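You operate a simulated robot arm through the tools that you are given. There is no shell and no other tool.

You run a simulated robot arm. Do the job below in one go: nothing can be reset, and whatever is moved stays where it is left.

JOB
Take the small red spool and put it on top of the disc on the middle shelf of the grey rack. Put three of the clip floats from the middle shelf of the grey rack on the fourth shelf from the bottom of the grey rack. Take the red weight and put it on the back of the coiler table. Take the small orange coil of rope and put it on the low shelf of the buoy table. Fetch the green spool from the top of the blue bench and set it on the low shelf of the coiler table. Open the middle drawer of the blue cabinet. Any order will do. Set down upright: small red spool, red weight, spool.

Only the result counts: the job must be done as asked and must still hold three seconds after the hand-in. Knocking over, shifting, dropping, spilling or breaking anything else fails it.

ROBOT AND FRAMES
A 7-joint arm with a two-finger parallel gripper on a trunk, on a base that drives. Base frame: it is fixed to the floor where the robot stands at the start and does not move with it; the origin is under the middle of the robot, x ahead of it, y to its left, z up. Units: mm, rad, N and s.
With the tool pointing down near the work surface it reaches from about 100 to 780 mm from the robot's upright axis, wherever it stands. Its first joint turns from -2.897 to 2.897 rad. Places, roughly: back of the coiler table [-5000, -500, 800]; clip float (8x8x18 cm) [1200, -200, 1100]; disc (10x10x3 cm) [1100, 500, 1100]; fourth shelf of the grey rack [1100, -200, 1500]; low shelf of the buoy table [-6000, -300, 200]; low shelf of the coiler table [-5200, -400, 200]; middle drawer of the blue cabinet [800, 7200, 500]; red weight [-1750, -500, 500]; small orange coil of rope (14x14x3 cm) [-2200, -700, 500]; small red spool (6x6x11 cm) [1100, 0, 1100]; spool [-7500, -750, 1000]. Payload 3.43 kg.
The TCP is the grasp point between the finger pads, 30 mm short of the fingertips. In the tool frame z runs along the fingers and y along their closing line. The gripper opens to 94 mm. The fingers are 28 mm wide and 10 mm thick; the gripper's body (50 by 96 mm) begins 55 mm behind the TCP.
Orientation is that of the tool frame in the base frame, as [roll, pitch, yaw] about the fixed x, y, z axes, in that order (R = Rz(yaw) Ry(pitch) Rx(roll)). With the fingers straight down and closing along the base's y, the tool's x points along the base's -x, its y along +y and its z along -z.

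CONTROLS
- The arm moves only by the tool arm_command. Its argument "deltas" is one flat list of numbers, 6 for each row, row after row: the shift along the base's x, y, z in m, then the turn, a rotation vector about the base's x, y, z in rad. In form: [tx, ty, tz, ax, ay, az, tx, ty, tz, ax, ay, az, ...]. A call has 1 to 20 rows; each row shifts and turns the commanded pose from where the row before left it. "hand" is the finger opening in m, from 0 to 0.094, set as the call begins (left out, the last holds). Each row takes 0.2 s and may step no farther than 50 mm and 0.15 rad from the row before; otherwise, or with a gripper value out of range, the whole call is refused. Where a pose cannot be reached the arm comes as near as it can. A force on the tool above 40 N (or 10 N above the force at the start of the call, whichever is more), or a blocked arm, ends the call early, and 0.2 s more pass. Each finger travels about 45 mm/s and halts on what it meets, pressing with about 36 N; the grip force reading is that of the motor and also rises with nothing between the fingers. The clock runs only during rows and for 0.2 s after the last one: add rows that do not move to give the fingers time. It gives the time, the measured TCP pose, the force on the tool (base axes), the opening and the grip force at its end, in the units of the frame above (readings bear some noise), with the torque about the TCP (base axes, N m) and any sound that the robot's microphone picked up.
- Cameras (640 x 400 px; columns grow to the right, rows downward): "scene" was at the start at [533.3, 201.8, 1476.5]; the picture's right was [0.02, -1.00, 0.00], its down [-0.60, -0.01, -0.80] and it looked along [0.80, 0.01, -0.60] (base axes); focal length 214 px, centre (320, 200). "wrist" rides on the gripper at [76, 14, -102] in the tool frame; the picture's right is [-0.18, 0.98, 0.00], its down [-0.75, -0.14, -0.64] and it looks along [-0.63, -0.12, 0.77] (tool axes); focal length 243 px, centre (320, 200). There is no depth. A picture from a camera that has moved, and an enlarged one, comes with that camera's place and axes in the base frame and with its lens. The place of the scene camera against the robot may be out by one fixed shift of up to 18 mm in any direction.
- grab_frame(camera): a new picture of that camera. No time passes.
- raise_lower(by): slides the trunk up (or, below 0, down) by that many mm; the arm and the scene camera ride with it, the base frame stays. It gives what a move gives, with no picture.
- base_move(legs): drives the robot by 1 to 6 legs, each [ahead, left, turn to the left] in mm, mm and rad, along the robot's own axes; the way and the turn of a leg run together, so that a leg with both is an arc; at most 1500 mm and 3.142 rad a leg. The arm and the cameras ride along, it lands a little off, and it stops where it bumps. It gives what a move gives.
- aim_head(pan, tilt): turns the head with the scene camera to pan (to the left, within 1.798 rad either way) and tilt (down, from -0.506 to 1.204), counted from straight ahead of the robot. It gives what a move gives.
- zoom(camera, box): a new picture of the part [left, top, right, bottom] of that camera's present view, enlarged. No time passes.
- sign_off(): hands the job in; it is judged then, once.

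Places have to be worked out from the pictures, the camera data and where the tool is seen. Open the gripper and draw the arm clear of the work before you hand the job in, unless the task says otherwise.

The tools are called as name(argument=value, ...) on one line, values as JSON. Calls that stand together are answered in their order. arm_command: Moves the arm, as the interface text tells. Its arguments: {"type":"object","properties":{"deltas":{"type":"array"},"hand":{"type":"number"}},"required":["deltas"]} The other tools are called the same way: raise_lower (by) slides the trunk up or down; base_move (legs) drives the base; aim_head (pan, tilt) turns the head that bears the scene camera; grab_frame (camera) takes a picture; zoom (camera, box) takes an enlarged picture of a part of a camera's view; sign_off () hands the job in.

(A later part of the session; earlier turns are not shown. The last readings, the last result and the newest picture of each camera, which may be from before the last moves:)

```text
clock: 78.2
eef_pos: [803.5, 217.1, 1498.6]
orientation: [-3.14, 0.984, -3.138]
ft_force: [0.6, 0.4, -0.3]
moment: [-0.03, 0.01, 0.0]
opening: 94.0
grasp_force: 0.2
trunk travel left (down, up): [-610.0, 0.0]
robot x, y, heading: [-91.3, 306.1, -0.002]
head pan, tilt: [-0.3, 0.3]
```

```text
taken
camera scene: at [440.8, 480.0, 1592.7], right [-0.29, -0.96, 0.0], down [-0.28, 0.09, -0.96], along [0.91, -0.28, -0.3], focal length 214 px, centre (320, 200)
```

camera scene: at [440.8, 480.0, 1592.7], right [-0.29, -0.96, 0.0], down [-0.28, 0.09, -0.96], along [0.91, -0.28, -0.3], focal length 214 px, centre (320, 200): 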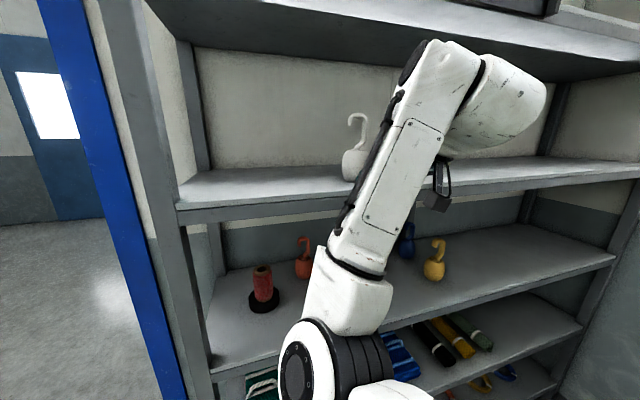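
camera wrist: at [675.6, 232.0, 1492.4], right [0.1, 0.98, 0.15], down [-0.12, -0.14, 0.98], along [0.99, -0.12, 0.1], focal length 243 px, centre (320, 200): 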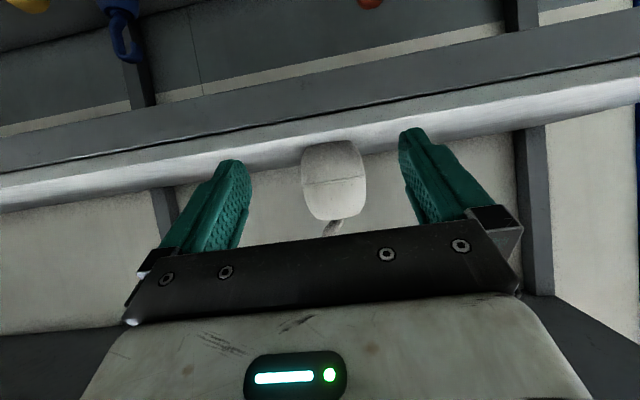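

White float stands on the fourth shelf. I bring the arm straight down in front of the rack and shift the base right for the yellow float.

arm_command(deltas=[0, 0, -0.046, 0, 0, 0, 0, 0, -0.046, 0, 0, 0, 0, 0, -0.046, 0, 0, 0, 0, 0, -0.046, 0, 0, 0, 0, 0, -0.046, 0, 0, 0, 0, 0, -0.046, 0, 0, 0, 0, 0, -0.046, 0, 0, 0, 0, 0, -0.046, 0, 0, 0, 0, 0, 0, 0, 0, 0])

base_move(legs=[[0, -320, 0]])

grab_frame(camera="wrist")

grab_frame(camera="scene")

```text
clock: 80.2
eef_pos: [803.9, 220.3, 1131.0]
orientation: [3.141, 0.984, -3.14]
ft_force: [-0.3, 0.4, -0.7]
moment: [0.01, 0.02, 0.01]
opening: 93.8
grasp_force: 0.2
trunk travel left (down, up): [-610.0, 0.0]
robot x, y, heading: [-91.1, 307.1, 0.0]
head pan, tilt: [-0.3, 0.3]
```

```text
clock: 82.3
eef_pos: [805.2, -95.6, 1130.8]
orientation: [-3.141, 0.981, -3.135]
ft_force: [-0.1, 0.3, -0.3]
moment: [0.01, -0.03, 0.0]
opening: 94.5
grasp_force: 0.1
trunk travel left (down, up): [-610.0, 0.0]
robot x, y, heading: [-94.3, -8.6, 0.002]
head pan, tilt: [-0.3, 0.3]
```

```text
taken
camera wrist: at [676.8, -81.8, 1125.4], right [0.1, 0.98, 0.15], down [-0.12, -0.14, 0.98], along [0.99, -0.11, 0.1], focal length 243 px, centre (320, 200)
```

wrist: 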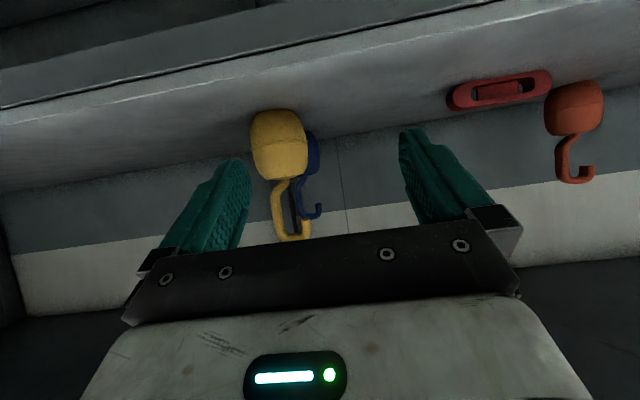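

```text
taken
camera scene: at [441.6, 163.8, 1592.7], right [-0.29, -0.96, 0.0], down [-0.28, 0.09, -0.96], along [0.91, -0.28, -0.3], focal length 214 px, centre (320, 200)
```

scene: 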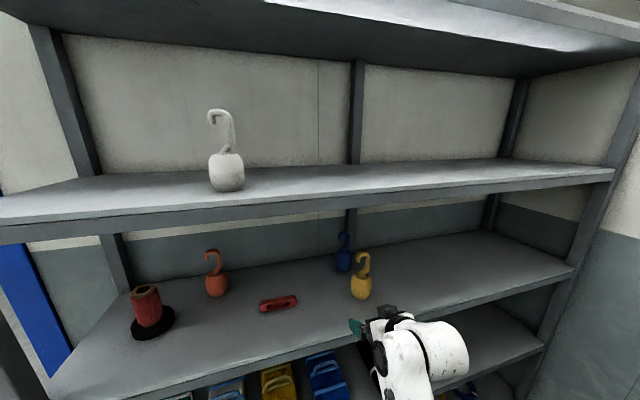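

White stands well. Yellow float ≈(1000,-163). I align the arm and go in part way.

arm_command(deltas=[0, -0.035, -0.025, 0, 0, 0, 0, -0.032, -0.025, 0, 0, 0, 0.04, 0, 0, 0, 0, 0, 0.04, 0, 0, 0, 0, 0, 0.035, 0, 0, 0, 0, 0, 0, 0, 0, 0, 0, 0])

grab_frame(camera="wrist")

```text
clock: 83.7
eef_pos: [922.3, -164.1, 1082.4]
orientation: [3.141, 0.982, -3.137]
ft_force: [-0.4, 0.8, -0.3]
moment: [0.01, -0.01, 0.01]
opening: 94.0
grasp_force: 0.0
trunk travel left (down, up): [-610.0, 0.0]
robot x, y, heading: [-94.3, -10.1, 0.01]
head pan, tilt: [-0.3, 0.3]
```

```text
taken
camera wrist: at [793.4, -148.8, 1075.2], right [0.1, 0.98, 0.15], down [-0.12, -0.14, 0.98], along [0.99, -0.11, 0.1], focal length 243 px, centre (320, 200)
```

wrist: 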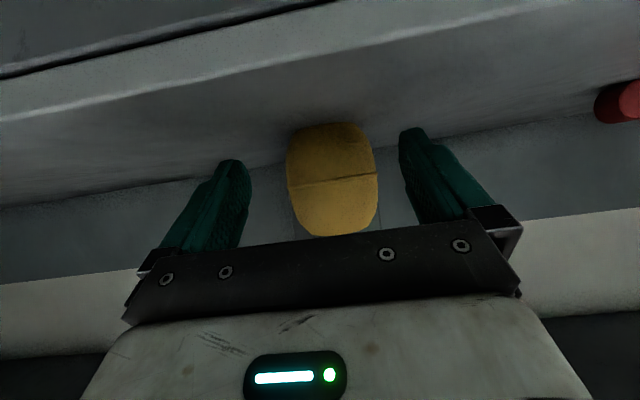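

Float is ~3.5 mm left of the tool axis and ~68 mm ahead; correct and advance.

arm_command(deltas=[0.02, 0.0035, 0, 0, 0, 0, 0.025, 0, 0, 0, 0, 0, 0, 0, 0, 0, 0, 0])

grab_frame(camera="wrist")

```text
clock: 84.5
eef_pos: [966.0, -160.6, 1081.7]
orientation: [3.14, 0.982, -3.136]
ft_force: [0.6, -0.1, -0.3]
moment: [-0.02, 0.0, 0.0]
opening: 93.9
grasp_force: 0.1
trunk travel left (down, up): [-610.0, 0.0]
robot x, y, heading: [-90.4, -13.9, 0.004]
head pan, tilt: [-0.3, 0.3]
```

```text
taken
camera wrist: at [838.0, -146.8, 1075.2], right [0.1, 0.98, 0.15], down [-0.12, -0.14, 0.98], along [0.99, -0.11, 0.1], focal length 243 px, centre (320, 200)
```

wrist: 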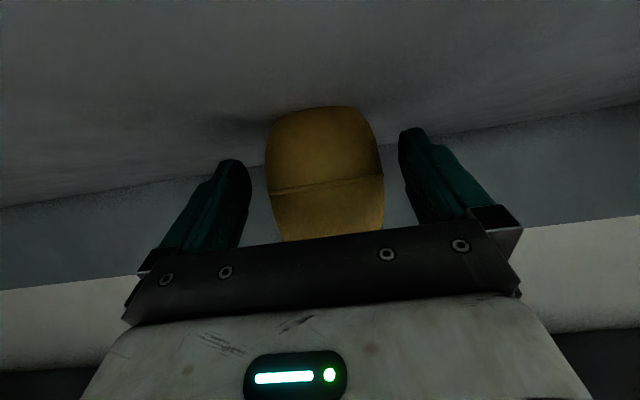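

Aligned. Advance 27 mm and close.

arm_command(deltas=[0.027, 0, 0, 0, 0, 0, 0, 0, 0, 0, 0, 0])

grab_frame(camera="wrist")

arm_command(deltas=[0, 0, 0, 0, 0, 0, 0, 0, 0, 0, 0, 0, 0, 0, 0, 0, 0, 0, 0, 0, 0, 0, 0, 0], hand=0.06)

arm_command(deltas=[0, 0, 0.015, 0, 0, 0, 0, 0, 0.02, 0, 0, 0, 0, 0, 0.025, 0, 0, 0, 0, 0, 0, 0, 0, 0])

grab_frame(camera="wrist")

```text
clock: 85.1
eef_pos: [992.4, -159.6, 1081.5]
orientation: [3.141, 0.982, -3.138]
ft_force: [0.3, -0.2, -0.4]
moment: [0.02, 0.01, 0.01]
opening: 94.0
grasp_force: 0.0
trunk travel left (down, up): [-610.0, 0.0]
robot x, y, heading: [-92.2, -10.5, 0.0]
head pan, tilt: [-0.3, 0.3]
```

```text
taken
camera wrist: at [865.2, -146.2, 1075.3], right [0.1, 0.98, 0.15], down [-0.12, -0.14, 0.98], along [0.99, -0.11, 0.1], focal length 243 px, centre (320, 200)
```

wrist: 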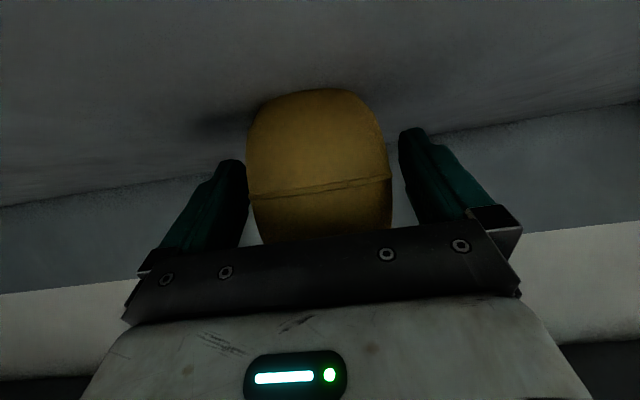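

```text
clock: 86.1
eef_pos: [991.6, -159.8, 1082.0]
orientation: [3.141, 0.982, -3.136]
ft_force: [0.2, 0.3, 0.5]
moment: [-0.04, -0.06, -0.01]
opening: 73.1
grasp_force: 36.0
trunk travel left (down, up): [-610.0, 0.0]
robot x, y, heading: [-92.1, -13.9, 0.005]
head pan, tilt: [-0.3, 0.3]
```

```text
clock: 87.1
eef_pos: [992.4, -158.3, 1142.1]
orientation: [-3.139, 0.984, -3.136]
ft_force: [0.1, 1.1, -0.5]
moment: [0.02, 0.0, 0.01]
opening: 73.1
grasp_force: 36.2
trunk travel left (down, up): [-610.0, 0.0]
robot x, y, heading: [-89.6, -8.5, 0.006]
head pan, tilt: [-0.3, 0.3]
```

```text
taken
camera wrist: at [864.1, -144.2, 1135.6], right [0.1, 0.98, 0.15], down [-0.11, -0.14, 0.98], along [0.99, -0.11, 0.1], focal length 243 px, centre (320, 200)
```

wrist: 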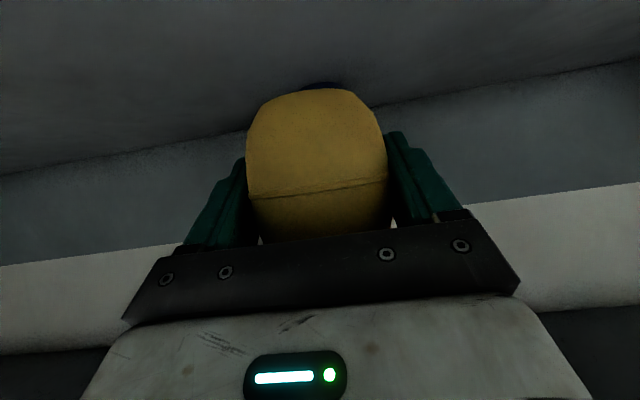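

Yellow held. I retract out of the shelf, then rise in front of the rack to above the fourth shelf.

arm_command(deltas=[-0.048, 0, 0, 0, 0, 0, -0.048, 0, 0, 0, 0, 0, -0.048, 0, 0, 0, 0, 0, -0.048, 0, 0, 0, 0, 0, 0, 0.02, 0.045, 0, 0, 0, 0, 0.02, 0.045, 0, 0, 0, 0, 0.02, 0.045, 0, 0, 0, 0, 0.02, 0.045, 0, 0, 0, 0, 0.02, 0.045, 0, 0, 0, 0, 0, 0.045, 0, 0, 0, 0, 0, 0.045, 0, 0, 0, 0, 0, 0.045, 0, 0, 0, 0, 0, 0.02, 0, 0, 0, 0, 0, 0, 0, 0, 0])

grab_frame(camera="scene")

grab_frame(camera="wrist")

```text
clock: 90.1
eef_pos: [800.8, -59.8, 1523.0]
orientation: [-3.141, 0.982, -3.135]
ft_force: [0.5, -0.8, -0.7]
moment: [0.01, 0.04, 0.03]
opening: 73.0
grasp_force: 36.0
trunk travel left (down, up): [-610.0, 0.0]
robot x, y, heading: [-98.2, -13.0, 0.003]
head pan, tilt: [-0.3, 0.3]
```

```text
taken
camera scene: at [441.7, 163.5, 1592.7], right [-0.29, -0.96, 0.0], down [-0.28, 0.09, -0.96], along [0.91, -0.28, -0.3], focal length 214 px, centre (320, 200)
```

scene: 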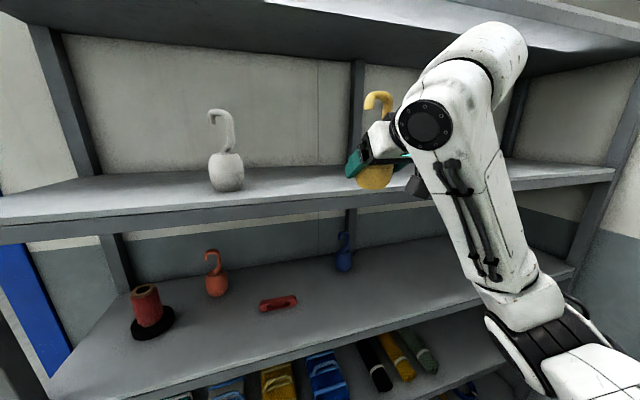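

```text
taken
camera wrist: at [671.9, -45.4, 1516.8], right [0.1, 0.98, 0.15], down [-0.11, -0.14, 0.98], along [0.99, -0.11, 0.1], focal length 243 px, centre (320, 200)
```

wrist: 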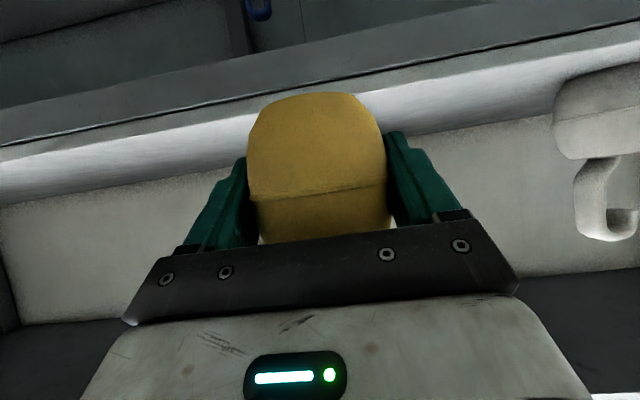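

I move over the shelf and lower to just above contact (expected at TCP z≈1499).

arm_command(deltas=[0.04, 0, 0, 0, 0, 0, 0.04, 0, 0, 0, 0, 0, 0.04, 0, 0, 0, 0, 0, 0.035, 0, 0, 0, 0, 0, 0, 0, -0.01, 0, 0, 0, 0, 0, -0.009, 0, 0, 0, 0, 0, 0, 0, 0, 0])

arm_command(deltas=[0, 0, -0.003, 0, 0, 0, 0, 0, 0, 0, 0, 0])

arm_command(deltas=[0, 0, -0.002, 0, 0, 0, 0, 0, 0, 0, 0, 0])

arm_command(deltas=[0, 0, -0.002, 0, 0, 0, 0, 0, 0, 0, 0, 0])

```text
clock: 91.7
eef_pos: [954.4, -60.2, 1503.0]
orientation: [-3.141, 0.983, -3.136]
ft_force: [-0.1, 0.0, -0.9]
moment: [-0.01, -0.04, 0.0]
opening: 72.9
grasp_force: 36.4
trunk travel left (down, up): [-610.0, 0.0]
robot x, y, heading: [-88.7, -10.5, 0.01]
head pan, tilt: [-0.3, 0.3]
```

```text
clock: 92.3
eef_pos: [954.5, -59.9, 1500.3]
orientation: [-3.141, 0.982, -3.137]
ft_force: [0.9, -0.2, -0.4]
moment: [0.01, 0.02, -0.04]
opening: 73.2
grasp_force: 35.7
trunk travel left (down, up): [-610.0, 0.0]
robot x, y, heading: [-91.7, -12.8, 0.001]
head pan, tilt: [-0.3, 0.3]
```

```text
clock: 92.9
eef_pos: [955.0, -60.2, 1500.5]
orientation: [-3.14, 0.985, -3.136]
ft_force: [2.3, -0.6, 10.3]
moment: [-0.16, 0.11, 0.08]
opening: 73.2
grasp_force: 35.8
trunk travel left (down, up): [-610.0, 0.0]
robot x, y, heading: [-98.1, -10.4, 0.009]
head pan, tilt: [-0.3, 0.3]
```

```text
clock: 93.5
eef_pos: [954.6, -59.7, 1499.9]
orientation: [-3.141, 0.989, -3.136]
ft_force: [9.6, -1.6, 29.8]
moment: [-0.12, 0.21, 0.08]
opening: 73.2
grasp_force: 36.0
trunk travel left (down, up): [-610.0, 0.0]
robot x, y, heading: [-89.8, -7.8, 0.002]
head pan, tilt: [-0.3, 0.3]
```

Contact. Relieve, open, and retreat.

arm_command(deltas=[0, 0, 0.003, 0, 0, 0, 0, 0, 0, 0, 0, 0])

arm_command(deltas=[0, 0, 0, 0, 0, 0, 0, 0, 0, 0, 0, 0, 0, 0, 0, 0, 0, 0, 0, 0, 0, 0, 0, 0], hand=0.094)

arm_command(deltas=[-0.03, 0, 0, 0, 0, 0, -0.03, 0, 0, 0, 0, 0, -0.03, 0, 0, 0, 0, 0, -0.03, 0, 0, 0, 0, 0, -0.035, 0, 0, 0, 0, 0, 0, 0, 0, 0, 0, 0])

grab_frame(camera="scene")

grab_frame(camera="wrist")

```text
clock: 94.1
eef_pos: [954.8, -60.5, 1499.8]
orientation: [-3.141, 0.984, -3.137]
ft_force: [5.1, -1.0, 22.0]
moment: [-0.09, 0.2, 0.04]
opening: 73.0
grasp_force: 36.3
trunk travel left (down, up): [-610.0, 0.0]
robot x, y, heading: [-92.4, -10.3, 0.008]
head pan, tilt: [-0.3, 0.3]
```

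```text
clock: 95.1
eef_pos: [954.8, -58.9, 1498.9]
orientation: [-3.141, 0.984, -3.136]
ft_force: [0.4, 0.3, 0.7]
moment: [-0.02, 0.01, -0.01]
opening: 94.1
grasp_force: 0.1
trunk travel left (down, up): [-610.0, 0.0]
robot x, y, heading: [-94.5, -8.5, -0.001]
head pan, tilt: [-0.3, 0.3]
```

```text
clock: 96.5
eef_pos: [799.1, -59.9, 1497.6]
orientation: [3.141, 0.983, -3.139]
ft_force: [-0.3, -0.7, -0.6]
moment: [-0.01, 0.0, 0.0]
opening: 94.2
grasp_force: 0.1
trunk travel left (down, up): [-610.0, 0.0]
robot x, y, heading: [-93.2, -9.8, 0.002]
head pan, tilt: [-0.3, 0.3]
```

```text
taken
camera scene: at [441.6, 163.6, 1592.8], right [-0.29, -0.96, 0.0], down [-0.28, 0.09, -0.96], along [0.91, -0.28, -0.3], focal length 214 px, centre (320, 200)
```

scene: 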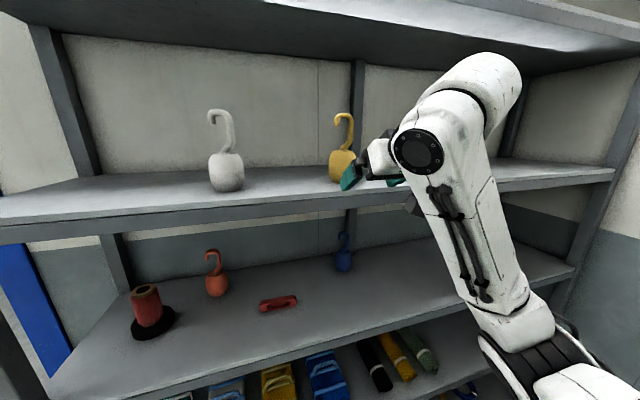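

```text
taken
camera wrist: at [671.2, -45.6, 1492.1], right [0.1, 0.98, 0.15], down [-0.11, -0.14, 0.98], along [0.99, -0.11, 0.1], focal length 243 px, centre (320, 200)
```

wrist: 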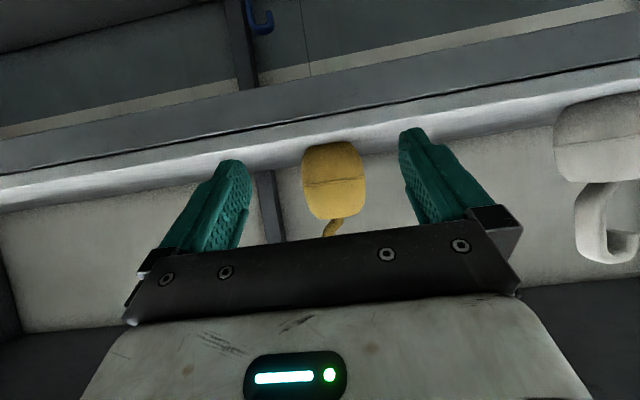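

Two floats stand on the fourth shelf. Next the blue one: I bring the arm down, shift to y≈-162, and drive in 120 mm.

arm_command(deltas=[0, 0, -0.046, 0, 0, 0, 0, 0, -0.046, 0, 0, 0, 0, 0, -0.046, 0, 0, 0, 0, -0.02, -0.045, 0, 0, 0, 0, -0.02, -0.045, 0, 0, 0, 0, -0.02, -0.045, 0, 0, 0, 0, -0.02, -0.045, 0, 0, 0, 0, -0.022, -0.045, 0, 0, 0, 0, 0, 0, 0, 0, 0])

base_move(legs=[[120, 0, -0.003]])

grab_frame(camera="wrist")

grab_frame(camera="scene")

```text
clock: 98.5
eef_pos: [798.9, -161.5, 1133.7]
orientation: [-3.14, 0.982, -3.137]
ft_force: [-0.4, 0.0, 0.1]
moment: [-0.06, 0.05, 0.02]
opening: 94.1
grasp_force: 0.0
trunk travel left (down, up): [-610.0, 0.0]
robot x, y, heading: [-92.7, -9.5, 0.004]
head pan, tilt: [-0.3, 0.3]
```

```text
clock: 99.8
eef_pos: [919.3, -163.8, 1135.0]
orientation: [3.141, 0.983, -3.14]
ft_force: [0.5, -0.1, 0.8]
moment: [0.0, 0.0, -0.01]
opening: 94.1
grasp_force: 0.0
trunk travel left (down, up): [-610.0, 0.0]
robot x, y, heading: [27.3, -8.9, 0.002]
head pan, tilt: [-0.3, 0.3]
```

```text
taken
camera wrist: at [791.2, -149.6, 1129.2], right [0.1, 0.98, 0.15], down [-0.12, -0.14, 0.98], along [0.99, -0.12, 0.1], focal length 243 px, centre (320, 200)
```

wrist: 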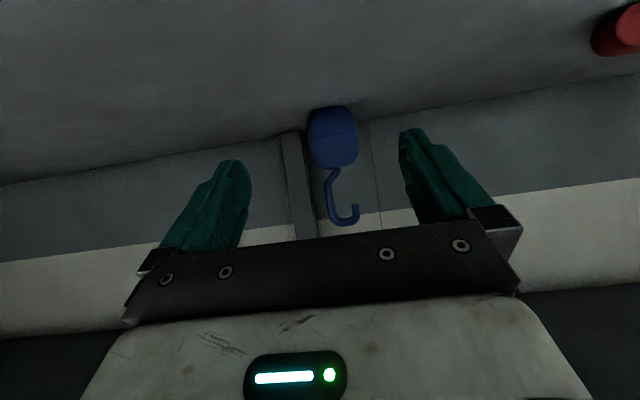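

```text
taken
camera scene: at [563.1, 162.6, 1592.8], right [-0.29, -0.96, 0.0], down [-0.28, 0.09, -0.96], along [0.91, -0.28, -0.3], focal length 214 px, centre (320, 200)
```

scene: 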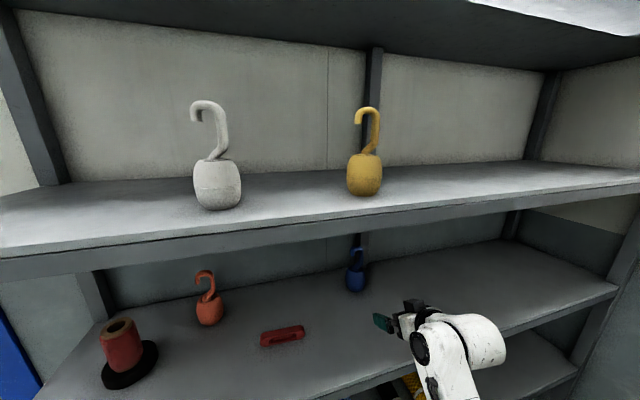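

Blue float ≈(1150,-161). Lower to z≈1081 and advance to x≈1060.

arm_command(deltas=[0, 0.002, -0.027, 0, 0, 0, 0, 0, -0.026, 0, 0, 0, 0.045, 0, 0, 0, 0, 0, 0.045, 0, 0, 0, 0, 0, 0.045, 0, 0, 0, 0, 0, 0, 0, 0, 0, 0, 0])

grab_frame(camera="wrist")

```text
clock: 101.2
eef_pos: [1053.8, -158.9, 1082.4]
orientation: [-3.141, 0.984, -3.139]
ft_force: [0.1, 0.0, -0.2]
moment: [-0.02, -0.02, 0.0]
opening: 93.9
grasp_force: 0.0
trunk travel left (down, up): [-610.0, 0.0]
robot x, y, heading: [26.1, -12.4, 0.001]
head pan, tilt: [-0.3, 0.3]
```

```text
taken
camera wrist: at [926.4, -145.8, 1076.3], right [0.1, 0.98, 0.15], down [-0.12, -0.14, 0.98], along [0.99, -0.12, 0.1], focal length 243 px, centre (320, 200)
```

wrist: 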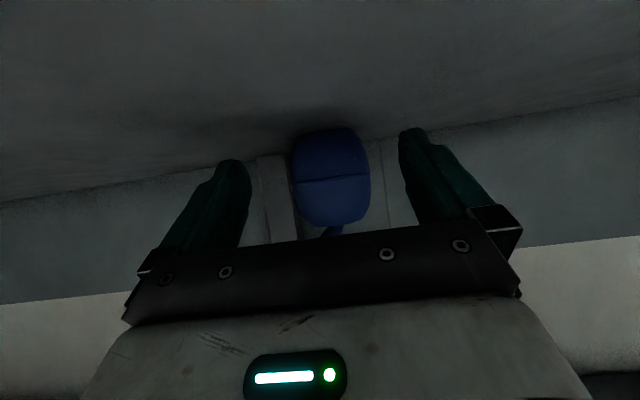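

Aligned within ~1 mm; I advance 65 mm and recheck.

arm_command(deltas=[0.035, 0.001, 0, 0, 0, 0, 0.03, 0, 0, 0, 0, 0, 0, 0, 0, 0, 0, 0])

grab_frame(camera="wrist")

```text
clock: 102.0
eef_pos: [1120.2, -158.3, 1081.1]
orientation: [-3.141, 0.982, -3.141]
ft_force: [0.4, -0.2, 0.1]
moment: [0.0, 0.04, -0.01]
opening: 93.8
grasp_force: 0.1
trunk travel left (down, up): [-610.0, 0.0]
robot x, y, heading: [29.7, -14.3, -0.001]
head pan, tilt: [-0.3, 0.3]
```

```text
taken
camera wrist: at [992.0, -144.6, 1075.5], right [0.1, 0.98, 0.15], down [-0.12, -0.14, 0.98], along [0.99, -0.12, 0.1], focal length 243 px, centre (320, 200)
```

wrist: 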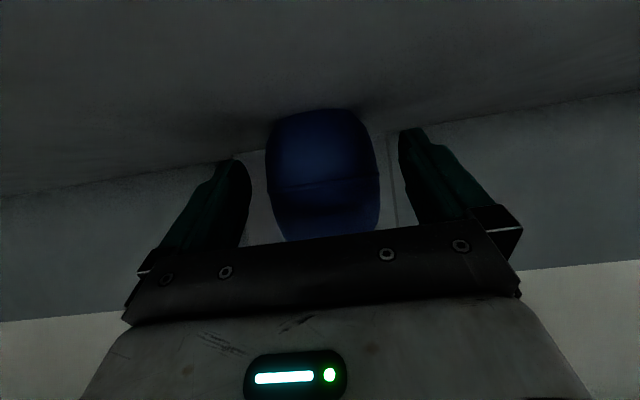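

Good alignment; advance 31 mm, close, lift.

arm_command(deltas=[0.031, 0, 0, 0, 0, 0, 0, 0, 0, 0, 0, 0])

grab_frame(camera="wrist")

arm_command(deltas=[0, 0, 0, 0, 0, 0, 0, 0, 0, 0, 0, 0, 0, 0, 0, 0, 0, 0, 0, 0, 0, 0, 0, 0], hand=0.06)

arm_command(deltas=[0, 0, 0.015, 0, 0, 0, 0, 0, 0.02, 0, 0, 0, 0, 0, 0.025, 0, 0, 0, 0, 0, 0, 0, 0, 0])

grab_frame(camera="wrist")

```text
clock: 102.5
eef_pos: [1150.8, -159.2, 1081.4]
orientation: [3.141, 0.983, -3.14]
ft_force: [0.4, 0.6, -0.3]
moment: [0.01, -0.03, 0.01]
opening: 93.8
grasp_force: 0.1
trunk travel left (down, up): [-610.0, 0.0]
robot x, y, heading: [22.7, -10.6, 0.005]
head pan, tilt: [-0.3, 0.3]
```

```text
taken
camera wrist: at [1022.5, -144.5, 1075.3], right [0.1, 0.98, 0.15], down [-0.12, -0.14, 0.98], along [0.99, -0.12, 0.1], focal length 243 px, centre (320, 200)
```

wrist: 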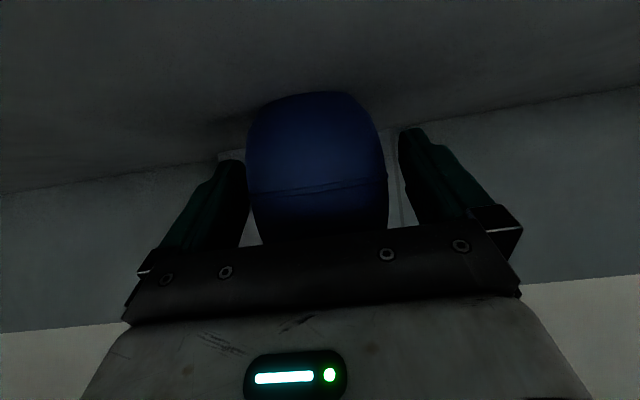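

```text
clock: 103.5
eef_pos: [1149.1, -158.9, 1081.5]
orientation: [3.142, 0.984, -3.139]
ft_force: [0.8, 0.7, 0.6]
moment: [0.05, 0.01, -0.02]
opening: 73.2
grasp_force: 35.6
trunk travel left (down, up): [-610.0, 0.0]
robot x, y, heading: [29.7, -13.4, -0.003]
head pan, tilt: [-0.3, 0.3]
```

```text
clock: 104.5
eef_pos: [1150.5, -160.1, 1142.4]
orientation: [3.141, 0.983, -3.141]
ft_force: [0.4, 0.1, -1.1]
moment: [-0.02, 0.01, -0.01]
opening: 72.9
grasp_force: 35.4
trunk travel left (down, up): [-610.0, 0.0]
robot x, y, heading: [25.7, -12.2, 0.004]
head pan, tilt: [-0.3, 0.3]
```

```text
taken
camera wrist: at [1021.3, -146.0, 1136.0], right [0.1, 0.98, 0.15], down [-0.11, -0.14, 0.98], along [0.99, -0.12, 0.1], focal length 243 px, centre (320, 200)
```

wrist: 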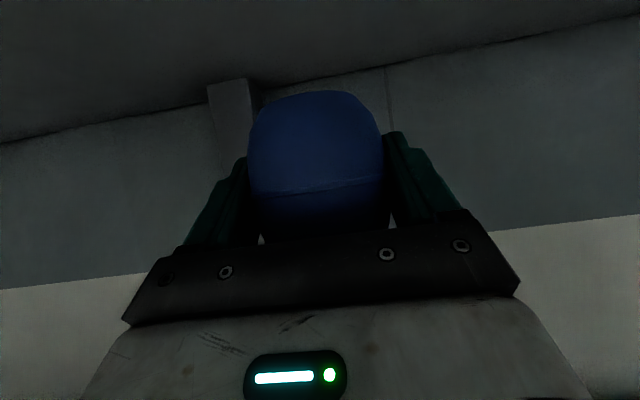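

Blue held. I back the base 120 mm, retract the arm, and rise in front of the rack at y≈-210.

base_move(legs=[[-120, 0, 0]])

arm_command(deltas=[-0.046, 0, 0, 0, 0, 0, -0.046, 0, 0, 0, 0, 0, -0.046, 0, 0, 0, 0, 0, -0.046, 0, 0, 0, 0, 0, -0.046, 0, 0, 0, 0, 0, 0, -0.01, 0.045, 0, 0, 0, 0, -0.01, 0.045, 0, 0, 0, 0, -0.01, 0.045, 0, 0, 0, 0, -0.01, 0.045, 0, 0, 0, 0, -0.01, 0.045, 0, 0, 0, 0, 0, 0.045, 0, 0, 0, 0, 0, 0.045, 0, 0, 0, 0, 0, 0.045, 0, 0, 0, 0, 0, 0.02, 0, 0, 0, 0, 0, 0, 0, 0, 0])

grab_frame(camera="scene")

grab_frame(camera="wrist")

```text
clock: 105.8
eef_pos: [1031.9, -161.9, 1142.4]
orientation: [-3.141, 0.983, 3.141]
ft_force: [0.4, -0.7, -1.4]
moment: [0.01, 0.01, -0.05]
opening: 73.4
grasp_force: 35.8
trunk travel left (down, up): [-610.0, 0.0]
robot x, y, heading: [-92.5, -9.5, -0.004]
head pan, tilt: [-0.3, 0.3]
```

```text
clock: 109.0
eef_pos: [802.5, -212.2, 1521.7]
orientation: [-3.14, 0.982, -3.141]
ft_force: [0.3, -1.1, -0.8]
moment: [-0.02, -0.04, 0.02]
opening: 73.1
grasp_force: 35.7
trunk travel left (down, up): [-610.0, 0.0]
robot x, y, heading: [-92.4, -11.0, -0.002]
head pan, tilt: [-0.3, 0.3]
```

```text
taken
camera scene: at [445.9, 161.5, 1592.7], right [-0.3, -0.96, 0.0], down [-0.28, 0.09, -0.96], along [0.91, -0.28, -0.3], focal length 214 px, centre (320, 200)
```

scene: 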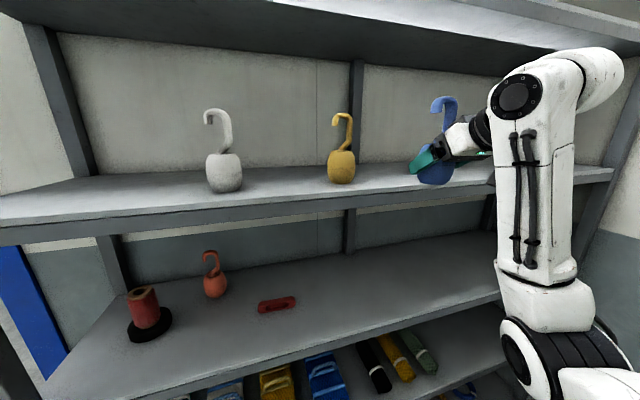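

```text
taken
camera wrist: at [674.4, -197.1, 1516.2], right [0.1, 0.98, 0.15], down [-0.12, -0.14, 0.98], along [0.99, -0.12, 0.1], focal length 243 px, centre (320, 200)
```

wrist: 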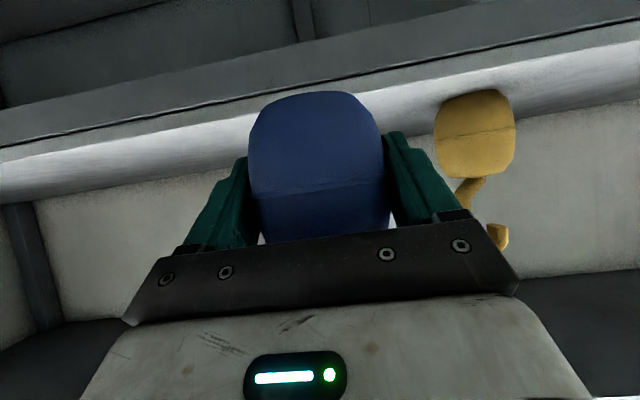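

I move over the shelf (15 cm right of yellow) and lower to contact as before.

arm_command(deltas=[0.04, -0.004, 0, 0, 0, 0, 0.04, -0.004, 0, 0, 0, 0, 0.04, 0, 0, 0, 0, 0, 0.033, 0, 0, 0, 0, 0, 0, 0, -0.01, 0, 0, 0, 0, 0, -0.008, 0, 0, 0, 0, 0, 0, 0, 0, 0])

arm_command(deltas=[0, 0, -0.003, 0, 0, 0, 0, 0, 0, 0, 0, 0])

arm_command(deltas=[0, 0, -0.002, 0, 0, 0, 0, 0, 0, 0, 0, 0])

arm_command(deltas=[0, 0, -0.002, 0, 0, 0, 0, 0, 0, 0, 0, 0])

```text
clock: 110.6
eef_pos: [956.1, -219.2, 1504.0]
orientation: [3.139, 0.983, 3.141]
ft_force: [0.5, 0.4, -0.4]
moment: [0.04, 0.0, 0.0]
opening: 73.1
grasp_force: 36.0
trunk travel left (down, up): [-610.0, 0.0]
robot x, y, heading: [-89.4, -10.8, -0.001]
head pan, tilt: [-0.3, 0.3]
```

```text
clock: 111.2
eef_pos: [954.1, -219.4, 1502.5]
orientation: [-3.14, 0.985, -3.141]
ft_force: [1.8, -0.5, 4.9]
moment: [0.1, 0.0, 0.0]
opening: 73.2
grasp_force: 36.2
trunk travel left (down, up): [-610.0, 0.0]
robot x, y, heading: [-91.4, -13.7, 0.003]
head pan, tilt: [-0.3, 0.3]
```

```text
clock: 111.8
eef_pos: [954.9, -219.6, 1501.6]
orientation: [-3.14, 0.989, -3.14]
ft_force: [7.1, -0.2, 18.2]
moment: [0.12, 0.02, -0.03]
opening: 73.3
grasp_force: 35.6
trunk travel left (down, up): [-610.0, 0.0]
robot x, y, heading: [-90.4, -11.9, -0.002]
head pan, tilt: [-0.3, 0.3]
```

```text
clock: 112.4
eef_pos: [954.3, -219.0, 1502.3]
orientation: [-3.138, 0.992, -3.139]
ft_force: [8.0, 0.6, 31.4]
moment: [0.07, 0.1, -0.04]
opening: 73.1
grasp_force: 36.2
trunk travel left (down, up): [-610.0, 0.0]
robot x, y, heading: [-89.7, -12.9, 0.003]
head pan, tilt: [-0.3, 0.3]
```

Contact. Relieve 4 mm, open, retreat, and check.

arm_command(deltas=[0, 0, 0.004, 0, 0, 0, 0, 0, 0, 0, 0, 0])

arm_command(deltas=[0, 0, 0, 0, 0, 0, 0, 0, 0, 0, 0, 0, 0, 0, 0, 0, 0, 0, 0, 0, 0, 0, 0, 0], hand=0.094)

arm_command(deltas=[-0.03, 0, 0, 0, 0, 0, -0.03, 0, 0, 0, 0, 0, -0.03, 0, 0, 0, 0, 0, -0.03, 0, 0, 0, 0, 0, -0.035, 0, 0, 0, 0, 0, 0, 0, 0, 0, 0, 0])

grab_frame(camera="scene")

grab_frame(camera="wrist")

```text
clock: 113.0
eef_pos: [953.5, -220.9, 1500.9]
orientation: [3.14, 0.982, -3.14]
ft_force: [3.6, 2.4, 20.3]
moment: [-0.09, -0.07, -0.02]
opening: 73.4
grasp_force: 36.0
trunk travel left (down, up): [-610.0, 0.0]
robot x, y, heading: [-89.4, -10.3, 0.002]
head pan, tilt: [-0.3, 0.3]
```

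```text
clock: 114.0
eef_pos: [954.6, -219.5, 1500.1]
orientation: [3.14, 0.982, 3.14]
ft_force: [0.1, 1.4, -0.3]
moment: [0.0, 0.03, 0.01]
opening: 94.0
grasp_force: 0.1
trunk travel left (down, up): [-610.0, 0.0]
robot x, y, heading: [-89.1, -11.0, 0.003]
head pan, tilt: [-0.3, 0.3]
```

```text
clock: 115.4
eef_pos: [799.7, -220.1, 1501.9]
orientation: [-3.142, 0.981, -3.141]
ft_force: [0.2, -0.4, 0.4]
moment: [-0.02, 0.01, 0.04]
opening: 93.9
grasp_force: 0.0
trunk travel left (down, up): [-610.0, 0.0]
robot x, y, heading: [-92.8, -10.9, 0.0]
head pan, tilt: [-0.3, 0.3]
```

```text
taken
camera scene: at [445.7, 161.4, 1592.8], right [-0.3, -0.96, 0.0], down [-0.28, 0.09, -0.96], along [0.91, -0.28, -0.3], focal length 214 px, centre (320, 200)
```

scene: 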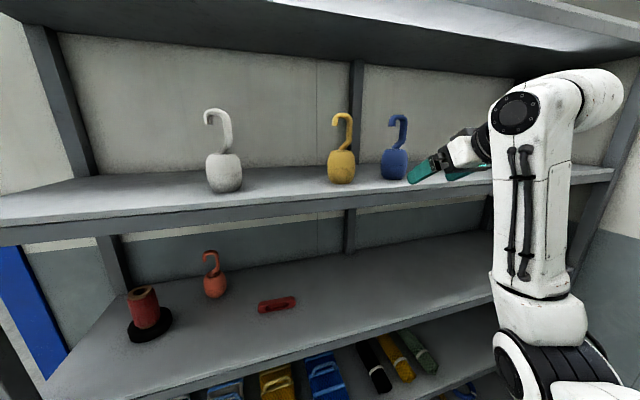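

```text
taken
camera wrist: at [672.7, -206.0, 1495.6], right [0.1, 0.98, 0.15], down [-0.12, -0.14, 0.98], along [0.99, -0.12, 0.1], focal length 243 px, centre (320, 200)
```

wrist: 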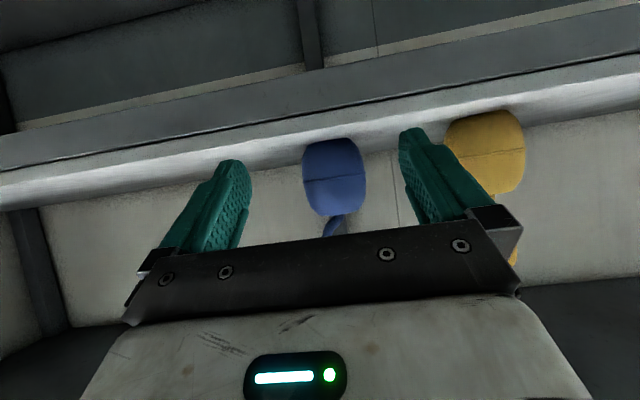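

All three floats stand on the fourth shelf. I lower the arm, back the robot away from the rack and move left so I can turn safely.

arm_command(deltas=[0, 0.02, -0.045, 0, 0, 0, 0, 0.02, -0.045, 0, 0, 0, 0, 0.02, -0.045, 0, 0, 0, 0, 0.02, -0.045, 0, 0, 0, 0, 0.02, -0.045, 0, 0, 0, 0, 0.02, -0.045, 0, 0, 0, 0, 0.02, -0.045, 0, 0, 0, 0, 0.02, -0.04, 0, 0, 0, 0, 0, 0, 0, 0, 0])

aim_head(pan=1.75, tilt=0.4)

grab_frame(camera="scene")

aim_head(pan=-1.75, tilt=0.4)

grab_frame(camera="scene")

```text
clock: 117.4
eef_pos: [799.7, -59.2, 1144.7]
orientation: [-3.14, 0.981, 3.141]
ft_force: [-0.3, -0.5, 0.3]
moment: [0.0, 0.04, -0.01]
opening: 94.0
grasp_force: 0.2
trunk travel left (down, up): [-610.0, 0.0]
robot x, y, heading: [-88.4, -7.1, 0.0]
head pan, tilt: [-0.3, 0.3]
```

```text
clock: 119.3
eef_pos: [799.5, -60.2, 1144.8]
orientation: [-3.14, 0.983, -3.141]
ft_force: [0.0, -0.5, 0.0]
moment: [0.0, 0.01, 0.0]
opening: 94.0
grasp_force: 0.1
trunk travel left (down, up): [-610.0, 0.0]
robot x, y, heading: [-91.2, -9.3, -0.0]
head pan, tilt: [1.751, 0.4]
```

```text
taken
camera scene: at [340.1, 280.4, 1583.5], right [0.98, 0.18, 0.0], down [0.07, -0.38, -0.92], along [-0.16, 0.91, -0.39], focal length 214 px, centre (320, 200)
```

scene: 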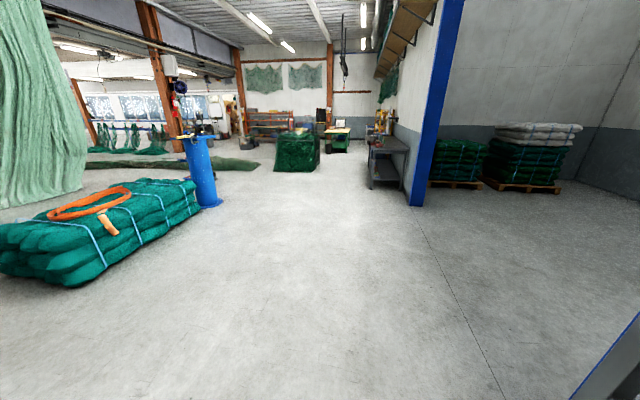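

```text
clock: 122.3
eef_pos: [800.3, -58.7, 1146.0]
orientation: [3.141, 0.984, 3.141]
ft_force: [-0.2, 0.0, 0.0]
moment: [-0.04, 0.01, 0.01]
opening: 94.2
grasp_force: 0.1
trunk travel left (down, up): [-610.0, 0.0]
robot x, y, heading: [-90.5, -8.9, 0.005]
head pan, tilt: [-1.751, 0.4]
```

```text
taken
camera scene: at [340.1, 98.1, 1583.5], right [-0.98, 0.18, 0.0], down [0.07, 0.38, -0.92], along [-0.16, -0.91, -0.39], focal length 214 px, centre (320, 200)
```

scene: 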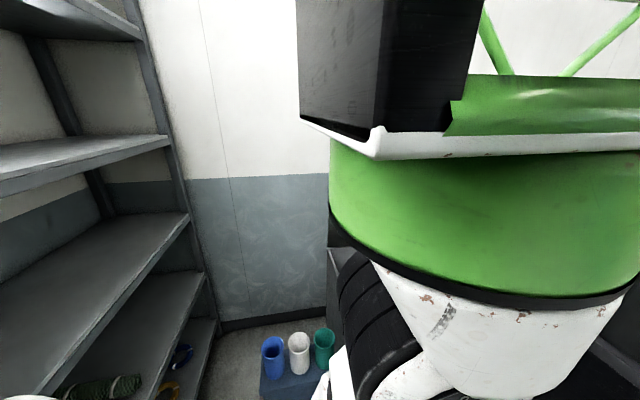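

Left side is clear. I retract the arm, back off, shift left, then turn to face the back of the room.

arm_command(deltas=[-0.04, 0.02, 0, 0, 0, 0, -0.04, 0.02, 0, 0, 0, 0, -0.04, 0.02, 0, 0, 0, 0, -0.04, 0.02, 0, 0, 0, 0, -0.04, 0.02, 0, 0, 0, 0, 0, 0, 0, 0, 0, 0])

base_move(legs=[[-200, 300, 0], [0, 0, 1.57]])

aim_head(pan=0.8, tilt=0.4)

grab_frame(camera="scene")

aim_head(pan=1.75, tilt=0.4)

grab_frame(camera="scene")

```text
clock: 123.7
eef_pos: [602.9, 39.9, 1144.4]
orientation: [-3.14, 0.981, 3.14]
ft_force: [-0.2, -1.1, -0.6]
moment: [0.02, 0.0, 0.01]
opening: 94.1
grasp_force: 0.0
out of reach, approached as far as the arm can: row 5
trunk travel left (down, up): [-610.0, 0.0]
robot x, y, heading: [-86.9, -13.9, -0.0]
head pan, tilt: [-1.751, 0.4]
```

```text
clock: 129.9
eef_pos: [-354.7, 979.3, 1144.2]
orientation: [-3.141, 0.979, -1.558]
ft_force: [-0.8, 0.3, -0.3]
moment: [-0.03, 0.02, 0.0]
opening: 94.0
grasp_force: 0.1
trunk travel left (down, up): [-610.0, 0.0]
robot x, y, heading: [-295.0, 284.1, 1.587]
head pan, tilt: [-1.751, 0.4]
```

```text
clock: 132.2
eef_pos: [-355.1, 980.5, 1143.9]
orientation: [3.141, 0.981, -1.557]
ft_force: [0.4, 0.4, -0.2]
moment: [0.02, 0.01, 0.01]
opening: 94.1
grasp_force: 0.1
trunk travel left (down, up): [-610.0, 0.0]
robot x, y, heading: [-290.7, 287.9, 1.591]
head pan, tilt: [0.799, 0.4]
```

```text
taken
camera scene: at [-557.6, 795.1, 1583.5], right [0.69, 0.73, 0.0], down [0.28, -0.27, -0.92], along [-0.67, 0.63, -0.39], focal length 214 px, centre (320, 200)
```

scene: 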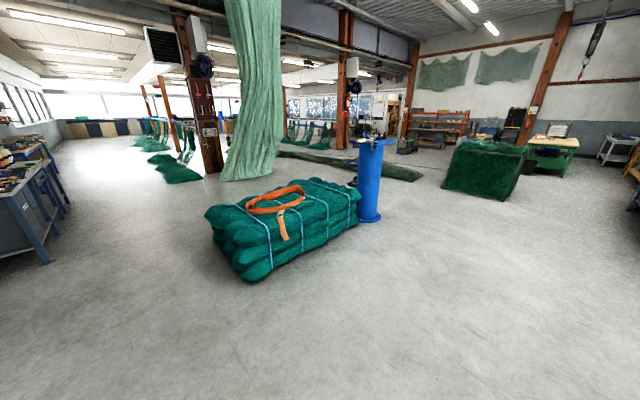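

```text
clock: 133.4
eef_pos: [-355.4, 978.4, 1144.9]
orientation: [-3.141, 0.981, -1.556]
ft_force: [-0.7, 0.4, -0.1]
moment: [-0.01, -0.01, 0.02]
opening: 94.1
grasp_force: 0.1
trunk travel left (down, up): [-610.0, 0.0]
robot x, y, heading: [-295.0, 287.5, 1.582]
head pan, tilt: [1.751, 0.4]
```

```text
taken
camera scene: at [-581.1, 713.6, 1583.5], right [-0.19, 0.98, 0.0], down [0.38, 0.07, -0.92], along [-0.9, -0.18, -0.39], focal length 214 px, centre (320, 200)
```

scene: 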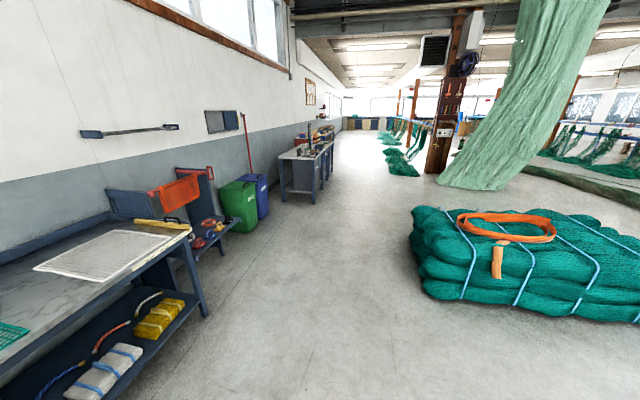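

I see along the wall: a mesh bench, then a low table with red/orange things, bins, more benches. I turn to face -x and drive toward the low table.

base_move(legs=[[0, 0, 1.555], [1000, 0, 0]])

aim_head(pan=0.7, tilt=0.6)

grab_frame(camera="scene")

aim_head(pan=0.0, tilt=0.4)

grab_frame(camera="scene")

```text
clock: 142.4
eef_pos: [-1991.9, 261.1, 1144.7]
orientation: [3.141, 0.981, -0.016]
ft_force: [0.1, 0.4, 0.4]
moment: [0.03, 0.02, -0.01]
opening: 94.1
grasp_force: 0.1
trunk travel left (down, up): [-610.0, 0.0]
robot x, y, heading: [-1299.1, 302.5, 3.124]
head pan, tilt: [1.751, 0.4]
```

```text
clock: 143.7
eef_pos: [-1992.3, 262.0, 1144.2]
orientation: [-3.141, 0.98, -0.018]
ft_force: [-0.2, 0.2, 0.0]
moment: [0.0, -0.02, 0.0]
opening: 94.0
grasp_force: 0.0
trunk travel left (down, up): [-610.0, 0.0]
robot x, y, heading: [-1303.8, 303.3, 3.128]
head pan, tilt: [0.7, 0.6]
```

```text
taken
camera scene: at [-1807.5, 63.7, 1565.3], right [-0.63, 0.77, 0.0], down [0.44, 0.36, -0.83], along [-0.64, -0.52, -0.56], focal length 214 px, centre (320, 200)
```

scene: 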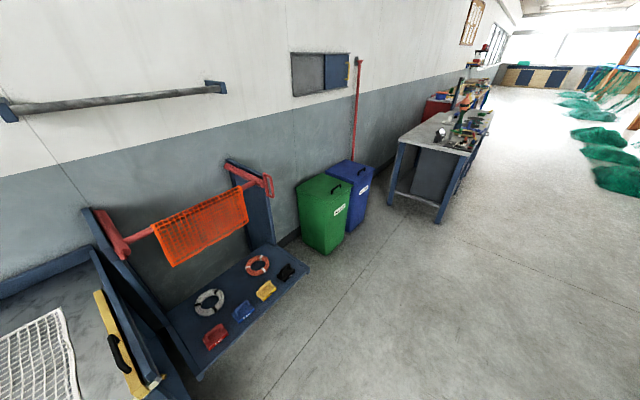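

```text
clock: 144.7
eef_pos: [-1993.3, 261.2, 1143.6]
orientation: [3.141, 0.981, -0.017]
ft_force: [-0.4, 0.3, 0.4]
moment: [-0.02, -0.01, -0.01]
opening: 93.9
grasp_force: 0.0
trunk travel left (down, up): [-610.0, 0.0]
robot x, y, heading: [-1299.2, 301.9, 3.121]
head pan, tilt: [0.0, 0.4]
```

```text
taken
camera scene: at [-1831.7, 121.0, 1583.5], right [0.02, 1.0, 0.0], down [0.39, -0.01, -0.92], along [-0.92, 0.01, -0.39], focal length 214 px, centre (320, 200)
```

scene: 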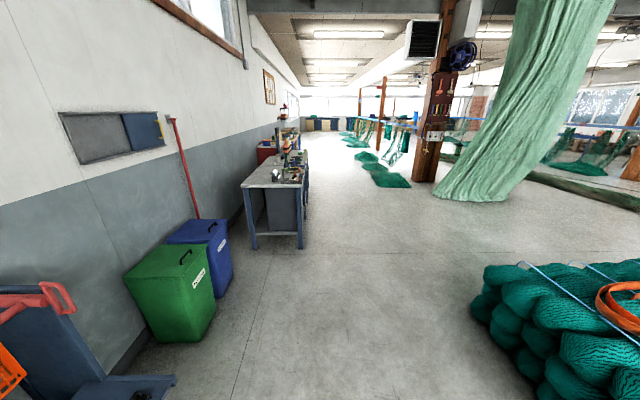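

I can see the low table with the coloured weights and the white and orange coils. Zooming to locate them.

aim_head(pan=0.7, tilt=0.6)

zoom(camera="scene", box=[160, 230, 320, 330])

zoom(camera="scene", box=[80, 150, 400, 350])

```text
clock: 145.8
eef_pos: [-1992.6, 261.3, 1143.9]
orientation: [3.141, 0.981, -0.018]
ft_force: [0.1, 0.1, -0.3]
moment: [0.04, 0.0, -0.01]
opening: 94.1
grasp_force: 0.3
trunk travel left (down, up): [-610.0, 0.0]
robot x, y, heading: [-1295.7, 299.4, 3.126]
head pan, tilt: [0.7, 0.6]
```

```text
4.00 times, centred on (240, 280) of scene
camera zoom: at [-1807.6, 63.8, 1565.3], right [-0.63, 0.78, 0.0], down [0.44, 0.36, -0.83], along [-0.64, -0.52, -0.56], focal length 858 px, centre (640, -120)
```

zoom: 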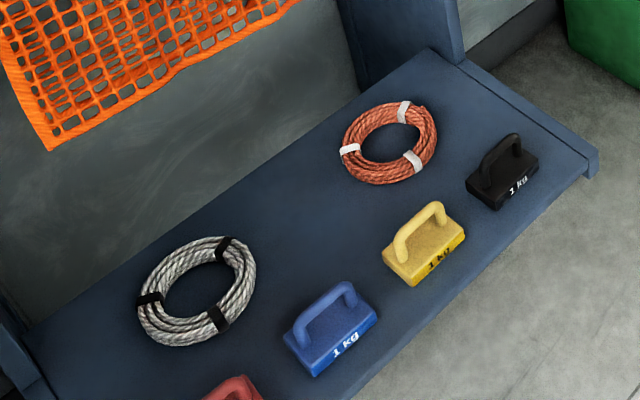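

```text
2.00 times, centred on (240, 250) of scene
camera zoom: at [-1807.6, 63.8, 1565.3], right [-0.63, 0.78, 0.0], down [0.44, 0.36, -0.83], along [-0.64, -0.52, -0.56], focal length 429 px, centre (480, 100)
```

zoom: 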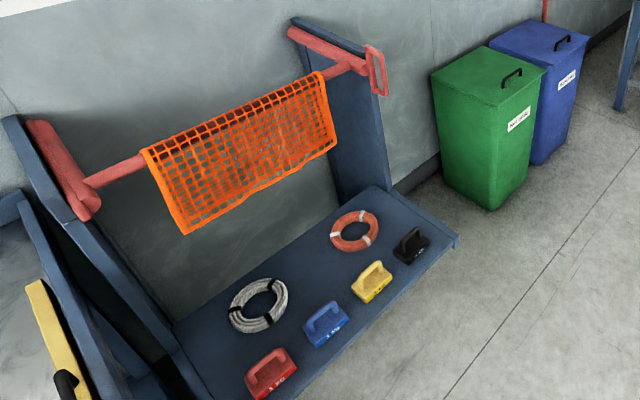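

Red weight ≈(-1860,-570), orange coil ≈(-2230,-750). I drive in front of the weight and turn to face the wall.

base_move(legs=[[560, -60, 0], [0, 0, 1.587]])

aim_head(pan=-0.2, tilt=0.75)

grab_frame(camera="scene")

grab_frame(camera="wrist")

```text
clock: 152.8
eef_pos: [-1794.9, -324.0, 1144.5]
orientation: [3.141, 0.982, 1.576]
ft_force: [-0.3, 0.1, 0.2]
moment: [0.01, 0.01, 0.0]
opening: 94.2
grasp_force: 0.0
trunk travel left (down, up): [-610.0, 0.0]
robot x, y, heading: [-1850.5, 370.4, -1.568]
head pan, tilt: [0.7, 0.6]
```

```text
clock: 154.1
eef_pos: [-1795.3, -323.7, 1144.7]
orientation: [-3.141, 0.98, 1.576]
ft_force: [0.0, 0.2, 0.5]
moment: [-0.01, 0.02, -0.02]
opening: 94.0
grasp_force: 0.0
trunk travel left (down, up): [-610.0, 0.0]
robot x, y, heading: [-1852.4, 369.4, -1.565]
head pan, tilt: [-0.201, 0.75]
```

```text
taken
camera scene: at [-1665.4, -147.1, 1552.4], right [-0.98, 0.19, 0.0], down [0.13, 0.67, -0.73], along [-0.14, -0.72, -0.68], focal length 214 px, centre (320, 200)
```

scene: 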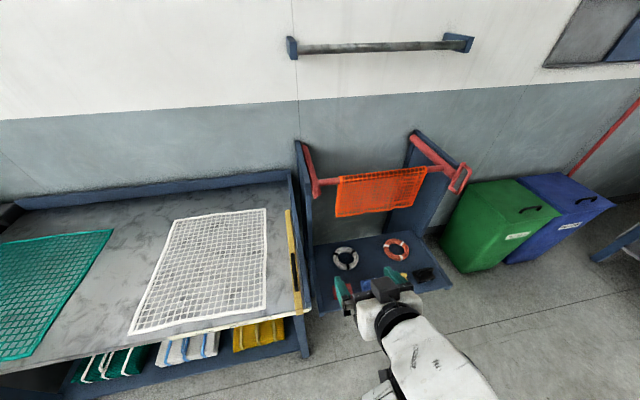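

```text
taken
camera wrist: at [-1781.8, -195.1, 1138.3], right [0.98, -0.1, 0.15], down [-0.14, 0.11, 0.98], along [-0.11, -0.99, 0.1], focal length 243 px, centre (320, 200)
```

wrist: 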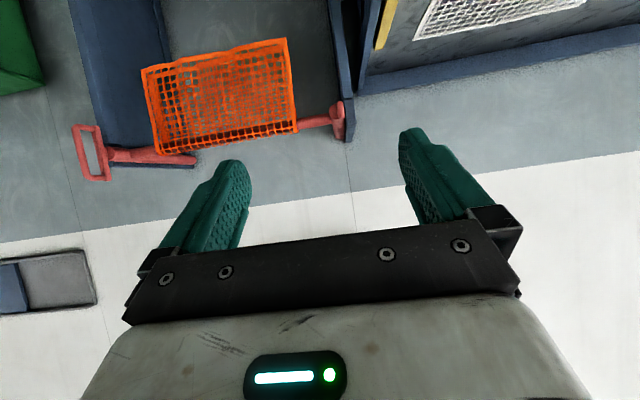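

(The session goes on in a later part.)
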